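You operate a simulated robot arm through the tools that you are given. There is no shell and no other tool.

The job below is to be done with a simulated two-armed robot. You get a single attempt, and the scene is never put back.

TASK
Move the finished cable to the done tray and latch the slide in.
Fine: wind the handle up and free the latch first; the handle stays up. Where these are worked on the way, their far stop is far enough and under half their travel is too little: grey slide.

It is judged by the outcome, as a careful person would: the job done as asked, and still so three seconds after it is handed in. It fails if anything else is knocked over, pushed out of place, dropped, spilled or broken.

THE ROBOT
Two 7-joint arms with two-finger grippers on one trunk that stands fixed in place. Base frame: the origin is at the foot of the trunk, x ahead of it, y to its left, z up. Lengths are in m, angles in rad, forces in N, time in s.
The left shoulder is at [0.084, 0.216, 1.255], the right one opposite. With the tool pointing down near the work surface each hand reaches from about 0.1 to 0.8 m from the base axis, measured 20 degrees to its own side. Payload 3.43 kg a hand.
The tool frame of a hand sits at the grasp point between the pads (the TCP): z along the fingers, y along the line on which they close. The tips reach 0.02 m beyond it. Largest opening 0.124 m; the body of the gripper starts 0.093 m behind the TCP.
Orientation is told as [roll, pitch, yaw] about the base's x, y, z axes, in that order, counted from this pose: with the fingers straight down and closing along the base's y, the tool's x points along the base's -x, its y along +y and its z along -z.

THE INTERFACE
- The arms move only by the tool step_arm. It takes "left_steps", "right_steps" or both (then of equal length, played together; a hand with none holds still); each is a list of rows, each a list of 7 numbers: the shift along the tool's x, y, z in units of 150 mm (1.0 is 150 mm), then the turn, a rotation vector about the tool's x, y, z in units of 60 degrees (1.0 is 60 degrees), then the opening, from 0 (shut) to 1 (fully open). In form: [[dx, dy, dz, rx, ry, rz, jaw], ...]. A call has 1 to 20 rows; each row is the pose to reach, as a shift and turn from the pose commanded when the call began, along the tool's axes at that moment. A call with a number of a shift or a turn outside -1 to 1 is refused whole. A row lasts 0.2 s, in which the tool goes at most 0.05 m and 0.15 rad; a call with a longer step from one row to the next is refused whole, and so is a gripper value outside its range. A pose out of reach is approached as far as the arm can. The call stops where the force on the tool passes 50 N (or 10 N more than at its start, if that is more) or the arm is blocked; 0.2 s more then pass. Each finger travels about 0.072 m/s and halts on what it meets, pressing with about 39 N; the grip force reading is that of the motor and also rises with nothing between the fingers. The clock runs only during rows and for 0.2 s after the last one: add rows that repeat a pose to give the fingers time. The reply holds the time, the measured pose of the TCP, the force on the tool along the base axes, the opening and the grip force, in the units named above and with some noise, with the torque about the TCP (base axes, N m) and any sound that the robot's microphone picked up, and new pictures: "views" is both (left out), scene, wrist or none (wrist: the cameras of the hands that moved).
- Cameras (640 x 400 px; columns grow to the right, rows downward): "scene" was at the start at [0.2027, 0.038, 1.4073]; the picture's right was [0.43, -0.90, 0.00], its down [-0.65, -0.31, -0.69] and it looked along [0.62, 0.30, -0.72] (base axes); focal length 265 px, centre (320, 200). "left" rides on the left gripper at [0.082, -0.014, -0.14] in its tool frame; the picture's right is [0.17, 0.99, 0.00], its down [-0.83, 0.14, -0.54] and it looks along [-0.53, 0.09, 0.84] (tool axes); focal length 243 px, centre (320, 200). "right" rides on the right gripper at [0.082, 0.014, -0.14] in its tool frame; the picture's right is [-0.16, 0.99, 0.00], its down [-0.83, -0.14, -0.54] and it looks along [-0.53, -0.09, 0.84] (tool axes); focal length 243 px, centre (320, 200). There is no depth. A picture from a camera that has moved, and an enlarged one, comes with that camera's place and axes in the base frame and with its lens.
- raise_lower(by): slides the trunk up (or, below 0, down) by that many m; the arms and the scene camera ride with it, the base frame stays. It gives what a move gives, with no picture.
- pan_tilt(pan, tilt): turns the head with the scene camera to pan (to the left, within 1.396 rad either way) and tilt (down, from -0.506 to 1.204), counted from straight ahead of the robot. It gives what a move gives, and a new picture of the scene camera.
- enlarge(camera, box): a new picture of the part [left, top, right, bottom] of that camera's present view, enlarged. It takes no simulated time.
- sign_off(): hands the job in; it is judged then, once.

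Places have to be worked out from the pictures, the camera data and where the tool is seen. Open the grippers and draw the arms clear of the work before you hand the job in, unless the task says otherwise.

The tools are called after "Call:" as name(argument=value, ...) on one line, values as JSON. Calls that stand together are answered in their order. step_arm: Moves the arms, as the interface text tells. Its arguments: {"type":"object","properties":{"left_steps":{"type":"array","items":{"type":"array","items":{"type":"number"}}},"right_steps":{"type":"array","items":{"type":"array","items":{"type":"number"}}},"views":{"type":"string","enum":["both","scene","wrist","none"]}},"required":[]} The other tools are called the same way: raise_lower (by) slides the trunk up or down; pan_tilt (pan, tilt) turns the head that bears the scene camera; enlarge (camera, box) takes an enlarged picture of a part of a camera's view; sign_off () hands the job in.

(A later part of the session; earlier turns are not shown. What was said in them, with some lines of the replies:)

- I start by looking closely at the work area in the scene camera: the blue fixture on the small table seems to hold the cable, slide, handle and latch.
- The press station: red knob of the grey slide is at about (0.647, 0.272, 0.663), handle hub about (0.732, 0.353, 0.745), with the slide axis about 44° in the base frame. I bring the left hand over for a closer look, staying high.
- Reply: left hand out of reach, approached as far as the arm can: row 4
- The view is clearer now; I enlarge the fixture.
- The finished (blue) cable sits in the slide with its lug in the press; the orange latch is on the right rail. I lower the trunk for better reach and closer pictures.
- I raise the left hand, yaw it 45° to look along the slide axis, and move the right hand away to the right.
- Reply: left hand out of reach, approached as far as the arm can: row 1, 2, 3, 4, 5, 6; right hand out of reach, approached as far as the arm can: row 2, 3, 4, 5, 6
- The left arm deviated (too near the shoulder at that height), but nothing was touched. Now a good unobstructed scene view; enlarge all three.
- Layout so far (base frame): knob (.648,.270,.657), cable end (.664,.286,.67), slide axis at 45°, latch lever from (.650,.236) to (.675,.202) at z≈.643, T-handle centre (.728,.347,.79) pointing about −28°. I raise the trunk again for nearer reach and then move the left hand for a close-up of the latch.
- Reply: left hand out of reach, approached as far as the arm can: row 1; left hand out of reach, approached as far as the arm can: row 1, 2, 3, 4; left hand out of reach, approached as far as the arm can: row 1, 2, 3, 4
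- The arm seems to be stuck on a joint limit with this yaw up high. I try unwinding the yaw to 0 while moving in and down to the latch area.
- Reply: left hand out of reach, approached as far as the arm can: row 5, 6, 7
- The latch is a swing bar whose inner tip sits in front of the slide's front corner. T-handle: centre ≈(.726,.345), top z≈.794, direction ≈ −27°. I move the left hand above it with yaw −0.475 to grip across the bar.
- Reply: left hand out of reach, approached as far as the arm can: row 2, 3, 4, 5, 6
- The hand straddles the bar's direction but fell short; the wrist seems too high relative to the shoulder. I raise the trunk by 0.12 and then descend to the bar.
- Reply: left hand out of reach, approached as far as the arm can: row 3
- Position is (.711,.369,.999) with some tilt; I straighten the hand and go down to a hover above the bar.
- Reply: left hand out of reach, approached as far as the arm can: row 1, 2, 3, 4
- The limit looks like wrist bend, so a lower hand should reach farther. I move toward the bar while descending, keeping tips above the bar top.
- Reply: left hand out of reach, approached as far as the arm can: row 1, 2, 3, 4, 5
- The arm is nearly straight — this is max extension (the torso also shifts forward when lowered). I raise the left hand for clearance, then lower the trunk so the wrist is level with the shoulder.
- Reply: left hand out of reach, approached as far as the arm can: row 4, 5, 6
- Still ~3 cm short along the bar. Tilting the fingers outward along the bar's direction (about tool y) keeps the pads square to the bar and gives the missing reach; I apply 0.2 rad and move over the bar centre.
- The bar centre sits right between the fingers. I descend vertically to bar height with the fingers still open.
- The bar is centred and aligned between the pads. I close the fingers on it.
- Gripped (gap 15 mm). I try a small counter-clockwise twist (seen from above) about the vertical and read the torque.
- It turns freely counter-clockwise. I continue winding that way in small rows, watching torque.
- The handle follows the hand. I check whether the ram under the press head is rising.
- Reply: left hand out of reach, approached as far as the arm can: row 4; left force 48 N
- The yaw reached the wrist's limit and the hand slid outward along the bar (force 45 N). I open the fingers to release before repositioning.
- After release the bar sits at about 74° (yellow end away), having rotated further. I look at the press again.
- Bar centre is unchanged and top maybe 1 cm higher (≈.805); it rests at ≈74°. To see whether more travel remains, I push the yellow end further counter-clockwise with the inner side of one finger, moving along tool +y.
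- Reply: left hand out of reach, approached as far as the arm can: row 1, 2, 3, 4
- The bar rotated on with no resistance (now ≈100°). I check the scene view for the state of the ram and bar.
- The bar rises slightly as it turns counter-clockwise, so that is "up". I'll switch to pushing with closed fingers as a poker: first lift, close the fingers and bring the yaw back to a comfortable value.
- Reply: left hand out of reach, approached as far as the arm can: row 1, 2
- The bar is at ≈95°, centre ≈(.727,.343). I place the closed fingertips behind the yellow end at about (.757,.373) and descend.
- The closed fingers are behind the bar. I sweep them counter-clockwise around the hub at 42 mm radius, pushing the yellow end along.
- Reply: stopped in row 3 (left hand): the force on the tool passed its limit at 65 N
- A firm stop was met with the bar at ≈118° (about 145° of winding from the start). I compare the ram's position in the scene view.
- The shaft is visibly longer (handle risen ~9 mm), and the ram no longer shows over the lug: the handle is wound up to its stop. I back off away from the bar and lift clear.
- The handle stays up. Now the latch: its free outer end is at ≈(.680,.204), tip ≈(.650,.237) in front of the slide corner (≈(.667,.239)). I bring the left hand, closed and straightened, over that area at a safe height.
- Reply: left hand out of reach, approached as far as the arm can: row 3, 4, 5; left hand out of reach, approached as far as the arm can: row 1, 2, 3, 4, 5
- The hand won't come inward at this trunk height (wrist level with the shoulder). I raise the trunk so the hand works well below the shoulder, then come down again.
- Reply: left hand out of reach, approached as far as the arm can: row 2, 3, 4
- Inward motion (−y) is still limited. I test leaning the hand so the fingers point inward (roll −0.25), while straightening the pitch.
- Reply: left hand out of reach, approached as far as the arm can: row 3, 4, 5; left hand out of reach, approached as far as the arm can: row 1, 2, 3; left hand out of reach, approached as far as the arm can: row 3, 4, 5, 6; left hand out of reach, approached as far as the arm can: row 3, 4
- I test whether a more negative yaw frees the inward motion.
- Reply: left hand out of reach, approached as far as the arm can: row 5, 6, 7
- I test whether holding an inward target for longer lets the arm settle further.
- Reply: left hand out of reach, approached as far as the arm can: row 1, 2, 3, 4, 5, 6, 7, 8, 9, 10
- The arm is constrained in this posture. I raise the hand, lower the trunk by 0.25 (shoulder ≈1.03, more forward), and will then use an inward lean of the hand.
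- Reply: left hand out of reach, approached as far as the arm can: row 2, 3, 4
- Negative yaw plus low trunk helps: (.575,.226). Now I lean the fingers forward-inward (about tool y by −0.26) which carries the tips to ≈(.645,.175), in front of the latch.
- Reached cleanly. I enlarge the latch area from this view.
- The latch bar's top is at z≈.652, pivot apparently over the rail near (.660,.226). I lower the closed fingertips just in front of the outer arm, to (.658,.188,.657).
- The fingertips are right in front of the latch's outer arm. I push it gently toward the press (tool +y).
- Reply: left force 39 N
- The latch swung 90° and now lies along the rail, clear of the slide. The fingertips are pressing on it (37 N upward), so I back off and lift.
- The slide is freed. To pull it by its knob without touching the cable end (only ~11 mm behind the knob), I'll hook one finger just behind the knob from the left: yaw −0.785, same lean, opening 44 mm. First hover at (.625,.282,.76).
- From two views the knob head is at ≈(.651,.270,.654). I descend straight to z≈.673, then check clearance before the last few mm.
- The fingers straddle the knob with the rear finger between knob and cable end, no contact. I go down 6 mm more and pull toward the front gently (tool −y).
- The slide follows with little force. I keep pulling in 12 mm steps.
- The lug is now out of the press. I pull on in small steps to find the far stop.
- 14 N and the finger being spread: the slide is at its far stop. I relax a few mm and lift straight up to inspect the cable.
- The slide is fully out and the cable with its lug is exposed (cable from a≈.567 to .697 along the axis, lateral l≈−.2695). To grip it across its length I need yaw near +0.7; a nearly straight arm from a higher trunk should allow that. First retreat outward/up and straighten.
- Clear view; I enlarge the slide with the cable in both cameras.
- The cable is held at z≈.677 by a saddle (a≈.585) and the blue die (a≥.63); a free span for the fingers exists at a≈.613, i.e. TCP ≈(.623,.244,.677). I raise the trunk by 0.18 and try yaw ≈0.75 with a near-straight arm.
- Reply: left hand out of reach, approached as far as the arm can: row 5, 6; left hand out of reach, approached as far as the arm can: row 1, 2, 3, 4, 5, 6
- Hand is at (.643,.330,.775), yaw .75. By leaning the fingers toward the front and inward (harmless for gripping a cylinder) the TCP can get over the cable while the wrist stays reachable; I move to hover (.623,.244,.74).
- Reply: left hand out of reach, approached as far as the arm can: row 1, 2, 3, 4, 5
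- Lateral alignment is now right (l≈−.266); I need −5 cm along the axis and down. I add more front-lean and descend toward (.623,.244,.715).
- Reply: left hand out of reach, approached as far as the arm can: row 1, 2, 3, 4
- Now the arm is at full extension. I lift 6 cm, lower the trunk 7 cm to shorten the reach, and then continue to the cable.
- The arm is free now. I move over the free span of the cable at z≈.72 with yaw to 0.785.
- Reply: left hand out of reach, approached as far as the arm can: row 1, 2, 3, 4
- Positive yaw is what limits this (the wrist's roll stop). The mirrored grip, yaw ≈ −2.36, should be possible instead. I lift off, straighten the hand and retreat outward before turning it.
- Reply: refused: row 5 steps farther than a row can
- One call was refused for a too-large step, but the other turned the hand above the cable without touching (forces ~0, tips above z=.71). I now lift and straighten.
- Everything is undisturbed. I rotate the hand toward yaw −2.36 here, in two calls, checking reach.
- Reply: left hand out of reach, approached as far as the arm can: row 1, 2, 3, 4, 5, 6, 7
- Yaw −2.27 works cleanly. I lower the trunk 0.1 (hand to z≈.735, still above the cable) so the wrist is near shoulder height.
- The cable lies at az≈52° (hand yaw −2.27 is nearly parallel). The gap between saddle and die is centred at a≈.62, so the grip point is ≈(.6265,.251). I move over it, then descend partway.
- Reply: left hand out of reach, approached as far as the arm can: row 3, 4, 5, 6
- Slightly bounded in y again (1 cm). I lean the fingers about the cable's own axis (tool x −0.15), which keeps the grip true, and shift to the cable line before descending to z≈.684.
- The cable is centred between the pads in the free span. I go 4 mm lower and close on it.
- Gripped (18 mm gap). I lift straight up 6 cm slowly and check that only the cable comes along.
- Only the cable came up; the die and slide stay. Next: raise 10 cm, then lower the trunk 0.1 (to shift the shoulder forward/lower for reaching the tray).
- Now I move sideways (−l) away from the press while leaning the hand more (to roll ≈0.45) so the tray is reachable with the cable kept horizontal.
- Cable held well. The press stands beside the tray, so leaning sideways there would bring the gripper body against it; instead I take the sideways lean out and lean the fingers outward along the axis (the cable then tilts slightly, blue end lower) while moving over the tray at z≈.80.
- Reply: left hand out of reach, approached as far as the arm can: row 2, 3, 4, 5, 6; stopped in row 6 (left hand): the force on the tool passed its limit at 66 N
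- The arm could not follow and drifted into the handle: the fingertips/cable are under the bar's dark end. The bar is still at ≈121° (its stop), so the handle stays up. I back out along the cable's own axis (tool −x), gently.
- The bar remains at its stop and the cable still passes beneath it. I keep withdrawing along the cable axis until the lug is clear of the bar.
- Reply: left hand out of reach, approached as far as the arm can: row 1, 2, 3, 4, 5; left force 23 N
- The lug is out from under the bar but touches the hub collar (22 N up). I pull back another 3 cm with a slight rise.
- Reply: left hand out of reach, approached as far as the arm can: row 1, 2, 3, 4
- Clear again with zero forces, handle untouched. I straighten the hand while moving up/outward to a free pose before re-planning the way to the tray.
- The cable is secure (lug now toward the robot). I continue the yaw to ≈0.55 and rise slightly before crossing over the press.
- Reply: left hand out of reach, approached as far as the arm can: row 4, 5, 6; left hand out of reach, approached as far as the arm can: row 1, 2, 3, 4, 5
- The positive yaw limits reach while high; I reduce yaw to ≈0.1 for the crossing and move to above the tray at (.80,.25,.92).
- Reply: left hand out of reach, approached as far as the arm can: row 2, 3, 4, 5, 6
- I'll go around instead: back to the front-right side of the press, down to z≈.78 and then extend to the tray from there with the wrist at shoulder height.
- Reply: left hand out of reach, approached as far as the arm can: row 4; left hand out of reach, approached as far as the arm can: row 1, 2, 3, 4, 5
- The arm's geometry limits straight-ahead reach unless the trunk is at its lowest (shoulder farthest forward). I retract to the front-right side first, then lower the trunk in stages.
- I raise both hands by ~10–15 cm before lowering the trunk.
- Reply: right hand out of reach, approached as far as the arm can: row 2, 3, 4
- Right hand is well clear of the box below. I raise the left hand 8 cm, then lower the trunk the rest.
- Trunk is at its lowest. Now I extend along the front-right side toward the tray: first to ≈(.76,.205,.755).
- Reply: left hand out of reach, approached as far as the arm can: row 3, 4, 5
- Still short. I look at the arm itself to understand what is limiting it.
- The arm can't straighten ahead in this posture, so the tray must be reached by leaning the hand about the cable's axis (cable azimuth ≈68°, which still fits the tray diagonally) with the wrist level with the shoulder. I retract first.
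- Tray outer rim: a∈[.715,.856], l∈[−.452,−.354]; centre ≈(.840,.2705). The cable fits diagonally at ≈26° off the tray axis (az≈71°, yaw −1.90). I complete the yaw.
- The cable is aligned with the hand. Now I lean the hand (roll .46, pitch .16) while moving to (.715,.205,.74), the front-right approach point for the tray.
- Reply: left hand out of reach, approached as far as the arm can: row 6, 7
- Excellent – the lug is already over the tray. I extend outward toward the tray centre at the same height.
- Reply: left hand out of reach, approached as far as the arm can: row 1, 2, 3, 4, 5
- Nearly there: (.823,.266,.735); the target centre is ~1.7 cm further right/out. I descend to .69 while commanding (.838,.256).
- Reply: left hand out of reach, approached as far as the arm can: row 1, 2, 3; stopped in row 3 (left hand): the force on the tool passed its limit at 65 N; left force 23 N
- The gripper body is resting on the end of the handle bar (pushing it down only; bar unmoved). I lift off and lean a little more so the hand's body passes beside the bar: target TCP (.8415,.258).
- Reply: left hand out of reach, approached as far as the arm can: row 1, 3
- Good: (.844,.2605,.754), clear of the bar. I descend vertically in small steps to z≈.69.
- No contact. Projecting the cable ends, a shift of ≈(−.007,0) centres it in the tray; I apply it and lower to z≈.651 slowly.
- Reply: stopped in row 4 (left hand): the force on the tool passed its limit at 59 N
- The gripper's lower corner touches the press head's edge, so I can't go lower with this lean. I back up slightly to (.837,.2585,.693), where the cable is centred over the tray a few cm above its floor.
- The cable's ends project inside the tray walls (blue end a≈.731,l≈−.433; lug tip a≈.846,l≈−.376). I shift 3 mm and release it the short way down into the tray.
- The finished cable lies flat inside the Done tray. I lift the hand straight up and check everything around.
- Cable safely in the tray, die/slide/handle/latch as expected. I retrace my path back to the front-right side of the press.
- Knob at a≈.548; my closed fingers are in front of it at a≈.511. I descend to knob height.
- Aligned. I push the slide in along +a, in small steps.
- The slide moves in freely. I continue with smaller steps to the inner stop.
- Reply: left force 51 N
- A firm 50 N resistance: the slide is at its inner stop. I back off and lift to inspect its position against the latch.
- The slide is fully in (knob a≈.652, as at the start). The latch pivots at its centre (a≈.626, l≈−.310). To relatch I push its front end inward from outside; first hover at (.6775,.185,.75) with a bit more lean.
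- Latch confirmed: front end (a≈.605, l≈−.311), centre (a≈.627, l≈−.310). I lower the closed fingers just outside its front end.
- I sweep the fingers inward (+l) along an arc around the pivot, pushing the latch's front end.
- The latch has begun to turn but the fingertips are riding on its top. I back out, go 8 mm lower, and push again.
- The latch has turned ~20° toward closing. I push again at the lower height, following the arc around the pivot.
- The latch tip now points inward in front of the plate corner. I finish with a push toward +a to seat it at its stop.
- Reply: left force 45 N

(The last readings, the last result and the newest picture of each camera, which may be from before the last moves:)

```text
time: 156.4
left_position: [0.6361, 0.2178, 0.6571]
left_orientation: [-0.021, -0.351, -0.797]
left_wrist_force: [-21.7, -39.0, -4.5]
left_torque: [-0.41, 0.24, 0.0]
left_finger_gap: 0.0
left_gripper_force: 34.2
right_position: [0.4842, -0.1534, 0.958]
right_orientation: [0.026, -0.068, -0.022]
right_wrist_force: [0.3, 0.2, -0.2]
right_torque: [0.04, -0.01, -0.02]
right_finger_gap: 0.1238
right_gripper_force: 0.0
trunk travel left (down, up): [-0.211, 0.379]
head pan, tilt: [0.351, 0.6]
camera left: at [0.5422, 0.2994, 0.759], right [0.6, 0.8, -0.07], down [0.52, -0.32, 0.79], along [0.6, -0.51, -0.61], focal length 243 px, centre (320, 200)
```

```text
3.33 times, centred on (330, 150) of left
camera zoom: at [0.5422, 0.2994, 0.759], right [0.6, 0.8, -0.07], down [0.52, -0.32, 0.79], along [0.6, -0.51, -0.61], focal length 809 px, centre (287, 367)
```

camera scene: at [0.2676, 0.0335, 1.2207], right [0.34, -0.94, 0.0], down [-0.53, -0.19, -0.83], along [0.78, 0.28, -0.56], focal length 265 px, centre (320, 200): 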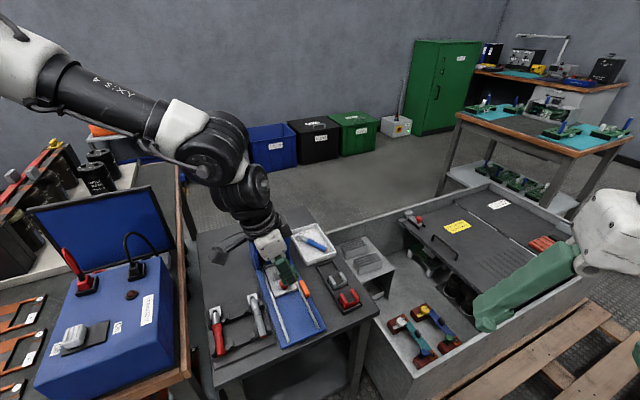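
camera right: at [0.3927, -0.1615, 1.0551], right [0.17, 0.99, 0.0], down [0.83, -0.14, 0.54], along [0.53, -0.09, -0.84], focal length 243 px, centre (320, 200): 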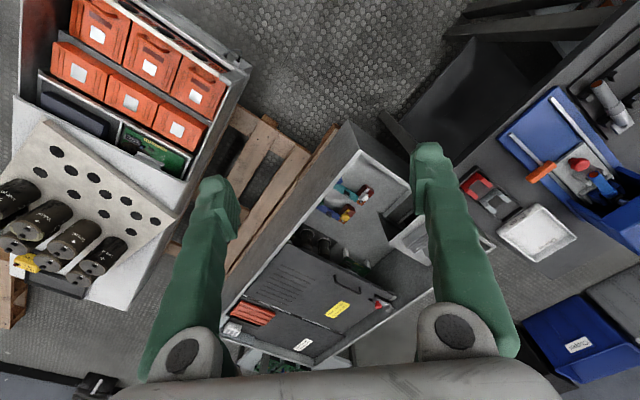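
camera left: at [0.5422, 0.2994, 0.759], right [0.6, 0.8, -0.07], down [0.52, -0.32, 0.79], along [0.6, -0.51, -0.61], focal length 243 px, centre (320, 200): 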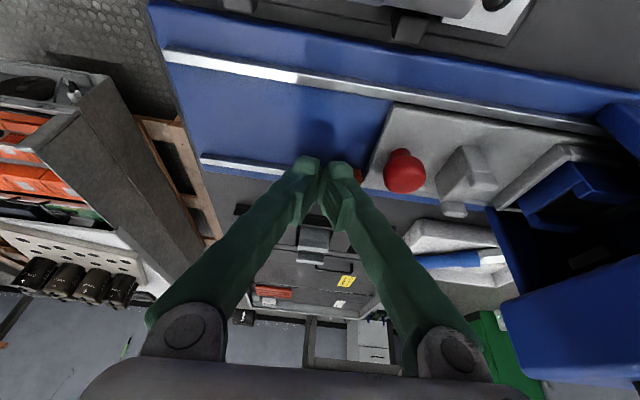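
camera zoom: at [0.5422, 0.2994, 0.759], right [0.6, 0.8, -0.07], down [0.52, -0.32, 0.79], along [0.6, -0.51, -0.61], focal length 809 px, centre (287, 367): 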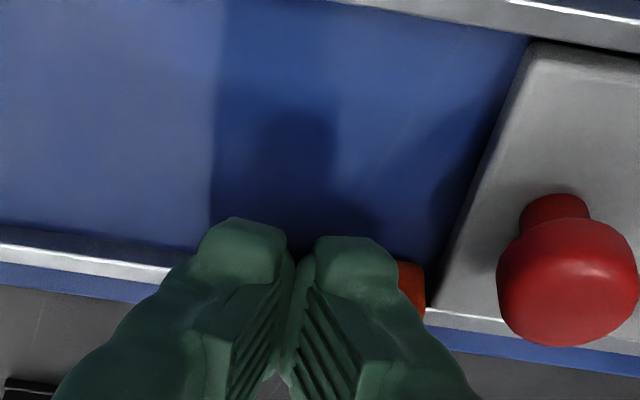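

The latch resists firmly (45 N) — it is at its stop. I back off and lift clear to check.

Call:
step_arm(left_steps=[[0, -0.08, 0, 0, 0, 0, 0], [0, -0.16, 0, 0, 0, 0, 0], [-0.07, -0.2, -0.2, 0, 0, 0, 0], [-0.14, -0.2, -0.4, 0, 0, 0, 0], [-0.2, -0.2, -0.62, 0, 0, 0, 0]], views="both")

Call:
enlarge(camera="left", box=[260, 20, 460, 180])

Call:
enlarge(camera="scene", box=[260, 230, 350, 310])

```text
time: 157.6
left_position: [0.6169, 0.2078, 0.7549]
left_orientation: [-0.008, -0.35, -0.791]
left_wrist_force: [0.1, -0.2, 0.1]
left_torque: [0.03, -0.03, 0.03]
left_finger_gap: 0.0
left_gripper_force: 34.8
right_position: [0.4852, -0.1518, 0.9576]
right_orientation: [0.023, -0.068, -0.021]
right_wrist_force: [-1.4, 0.3, -0.9]
right_torque: [0.0, -0.01, 0.03]
right_finger_gap: 0.124
right_gripper_force: 0.2
trunk travel left (down, up): [-0.211, 0.379]
head pan, tilt: [0.351, 0.6]
camera scene: at [0.2673, 0.0335, 1.2208], right [0.34, -0.94, 0.0], down [-0.53, -0.19, -0.83], along [0.78, 0.28, -0.56], focal length 265 px, centre (320, 200)
camera left: at [0.5216, 0.2869, 0.8577], right [0.59, 0.8, -0.06], down [0.52, -0.32, 0.79], along [0.61, -0.5, -0.61], focal length 243 px, centre (320, 200)
```

scene: 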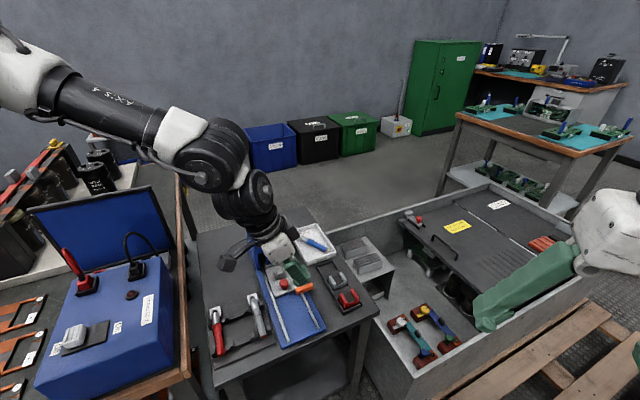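
left: 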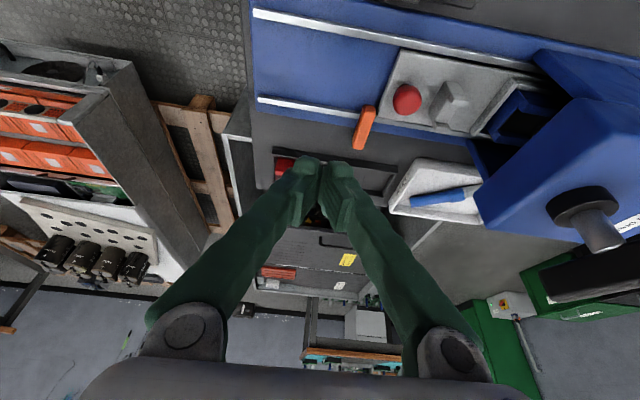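

```text
2.50 times, centred on (360, 100) of left
camera zoom: at [0.5216, 0.2869, 0.8577], right [0.59, 0.8, -0.06], down [0.52, -0.32, 0.79], along [0.61, -0.5, -0.61], focal length 606 px, centre (220, 450)
```

zoom: 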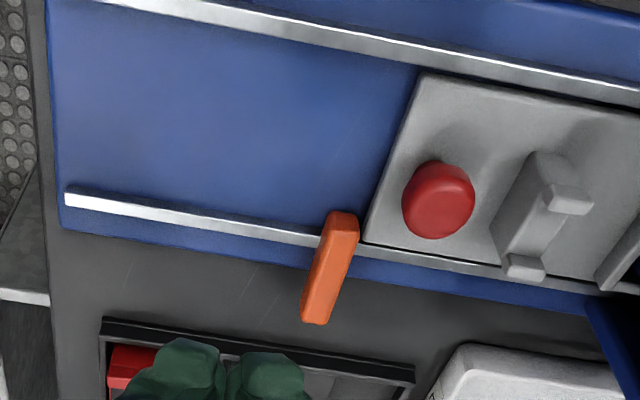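

```text
5.00 times, centred on (305, 270) of scene
camera zoom: at [0.2673, 0.0335, 1.2208], right [0.34, -0.94, 0.0], down [-0.53, -0.19, -0.83], along [0.78, 0.28, -0.56], focal length 1326 px, centre (395, -150)
```

zoom: 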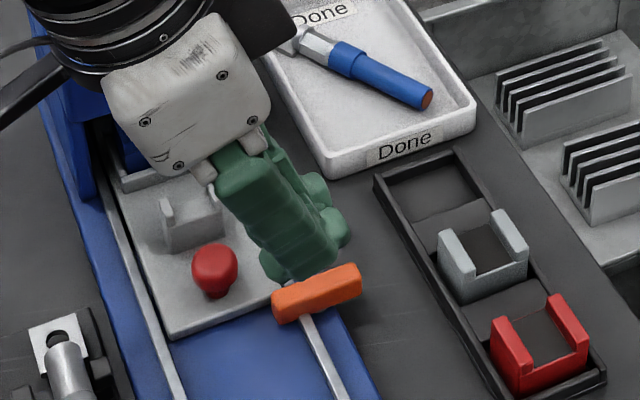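

The latch is across again with its tip in front of the slide's corner, as at the start. I retract the left arm up and away and straighten it.

Call:
step_arm(left_steps=[[0.06, 0.02, -0.2, 0, 0.06, 0, 0], [0.18, 0.09, -0.4, 0, 0.13, 0, 0.2], [0.32, 0.17, -0.6, 0, 0.2, 0, 0.5], [0.46, 0.26, -0.78, 0, 0.27, 0, 0.8], [0.61, 0.349, -0.932, 0, 0.334, 0, 1.0]], views="both")

Call:
enlarge(camera="scene", box=[190, 190, 390, 350])

```text
time: 158.8
left_position: [0.563, 0.3407, 0.8531]
left_orientation: [-0.007, -0.001, -0.791]
left_wrist_force: [0.2, -1.0, -0.2]
left_torque: [-0.01, -0.03, -0.03]
left_finger_gap: 0.1243
left_gripper_force: 0.0
right_position: [0.4872, -0.1525, 0.9576]
right_orientation: [0.023, -0.068, -0.021]
right_wrist_force: [-0.3, 0.6, -0.2]
right_torque: [-0.04, -0.02, 0.01]
right_finger_gap: 0.1238
right_gripper_force: 0.0
trunk travel left (down, up): [-0.211, 0.379]
head pan, tilt: [0.351, 0.6]
camera scene: at [0.2681, 0.0341, 1.2205], right [0.34, -0.94, 0.0], down [-0.53, -0.19, -0.83], along [0.78, 0.28, -0.56], focal length 265 px, centre (320, 200)
camera left: at [0.4964, 0.3903, 0.9927], right [0.59, 0.81, -0.01], down [0.69, -0.49, 0.54], along [0.43, -0.32, -0.84], focal length 243 px, centre (320, 200)
```

scene: 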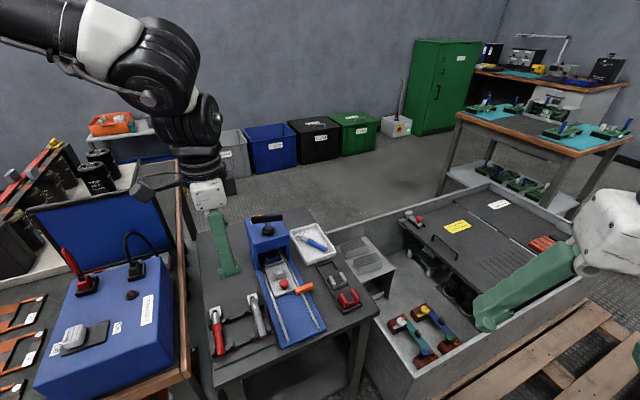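
left: 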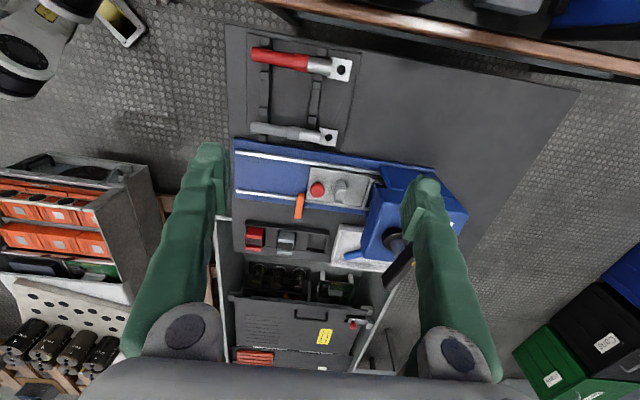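

```text
2.50 times, centred on (290, 270) of scene
camera zoom: at [0.2681, 0.0341, 1.2205], right [0.34, -0.94, 0.0], down [-0.53, -0.19, -0.83], along [0.78, 0.28, -0.56], focal length 663 px, centre (395, 25)
```

zoom: 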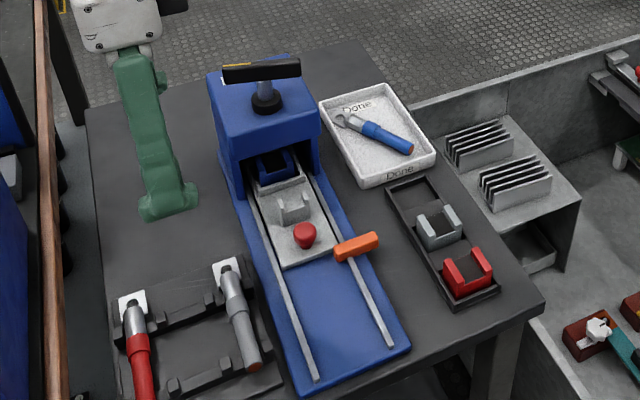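

All in order: cable in the Done tray, slide in, latch across, handle still wound up (bar ≈115–118°). I draw the left arm further up and away toward its starting place.

Call:
step_arm(left_steps=[[0.05, 0.02, -0.25, 0, 0, 0, 1], [0.15, 0.06, -0.5, 0, 0, 0, 1], [0.3, 0.12, -0.75, 0, 0, 0, 1], [0.45, 0.18, -1.0, 0, 0, 0, 1], [0.5, 0.2, -1.0, 0, 0, 0, 1]], views="scene")

Call:
enlarge(camera="scene", box=[190, 190, 390, 350])

```text
time: 160.0
left_position: [0.5314, 0.4152, 1.0042]
left_orientation: [-0.008, 0.0, -0.794]
left_wrist_force: [0.3, 0.0, -0.4]
left_torque: [0.0, 0.02, 0.01]
left_finger_gap: 0.1238
left_gripper_force: 0.2
right_position: [0.4872, -0.1516, 0.9565]
right_orientation: [0.019, -0.066, -0.021]
right_wrist_force: [0.5, 0.2, -0.6]
right_torque: [0.0, 0.01, 0.01]
right_finger_gap: 0.1238
right_gripper_force: 0.0
trunk travel left (down, up): [-0.211, 0.379]
head pan, tilt: [0.351, 0.6]
camera scene: at [0.269, 0.0345, 1.2203], right [0.34, -0.94, 0.0], down [-0.53, -0.19, -0.82], along [0.77, 0.28, -0.57], focal length 265 px, centre (320, 200)
```

scene: 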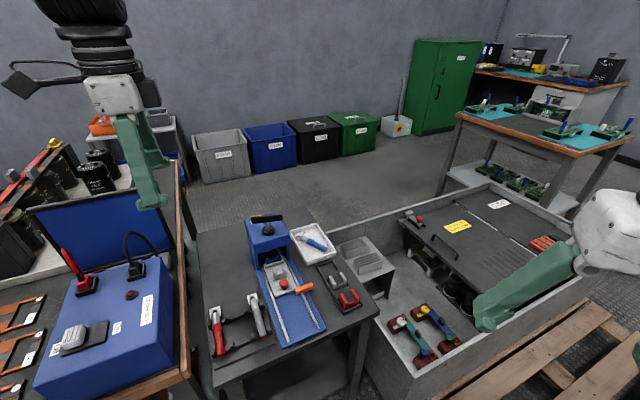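

```text
2.50 times, centred on (290, 270) of scene
camera zoom: at [0.269, 0.0345, 1.2203], right [0.34, -0.94, 0.0], down [-0.53, -0.19, -0.82], along [0.77, 0.28, -0.57], focal length 663 px, centre (395, 25)
```

zoom: 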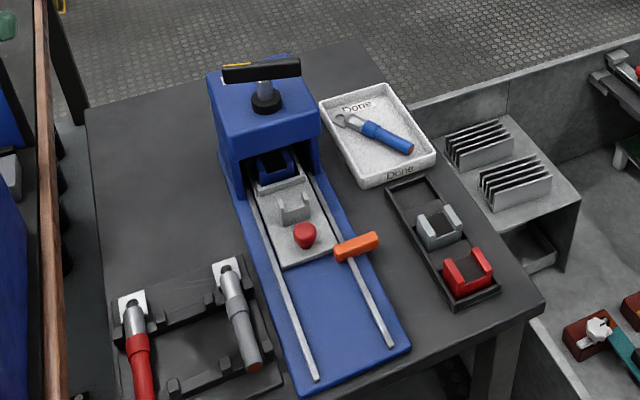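

Both hands are open and clear. The cable lies in the Done tray, the slide is in with the latch across its front, the handle is still up, and nothing else in view has been moved. I hand the job in.

Call:
sign_off()

```text
The job is handed in.
```

The finished blue cable is lying flat in the Done tray. The grey slide is pushed fully in with the orange latch back across its front, and the handle is still wound up. I've handed the job in, and no verdict has come back yet.

- **Handle:** I wound it counter-clockwise about 145° until it met a firm stop. It rose roughly 9 mm, and in the last picture it was still at that position.
- **Latch and slide:** I swung the latch clear and pulled the slide out to its far stop to free the cable. Afterwards I pushed the slide back in until it stopped and swung the latch across to its own stop.
- **Cable:** I couldn't lower it all the way, because the gripper would have hit the press. I let it drop about 5 cm into the tray, and it landed inside the walls.

On the way to the tray the hand bumped the press handle twice and the edge of the press head once. The lug also rested briefly on the collar under the handle. The handle did not turn, and I saw nothing else moved or knocked over. Both grippers are open and the arms are clear of the work.
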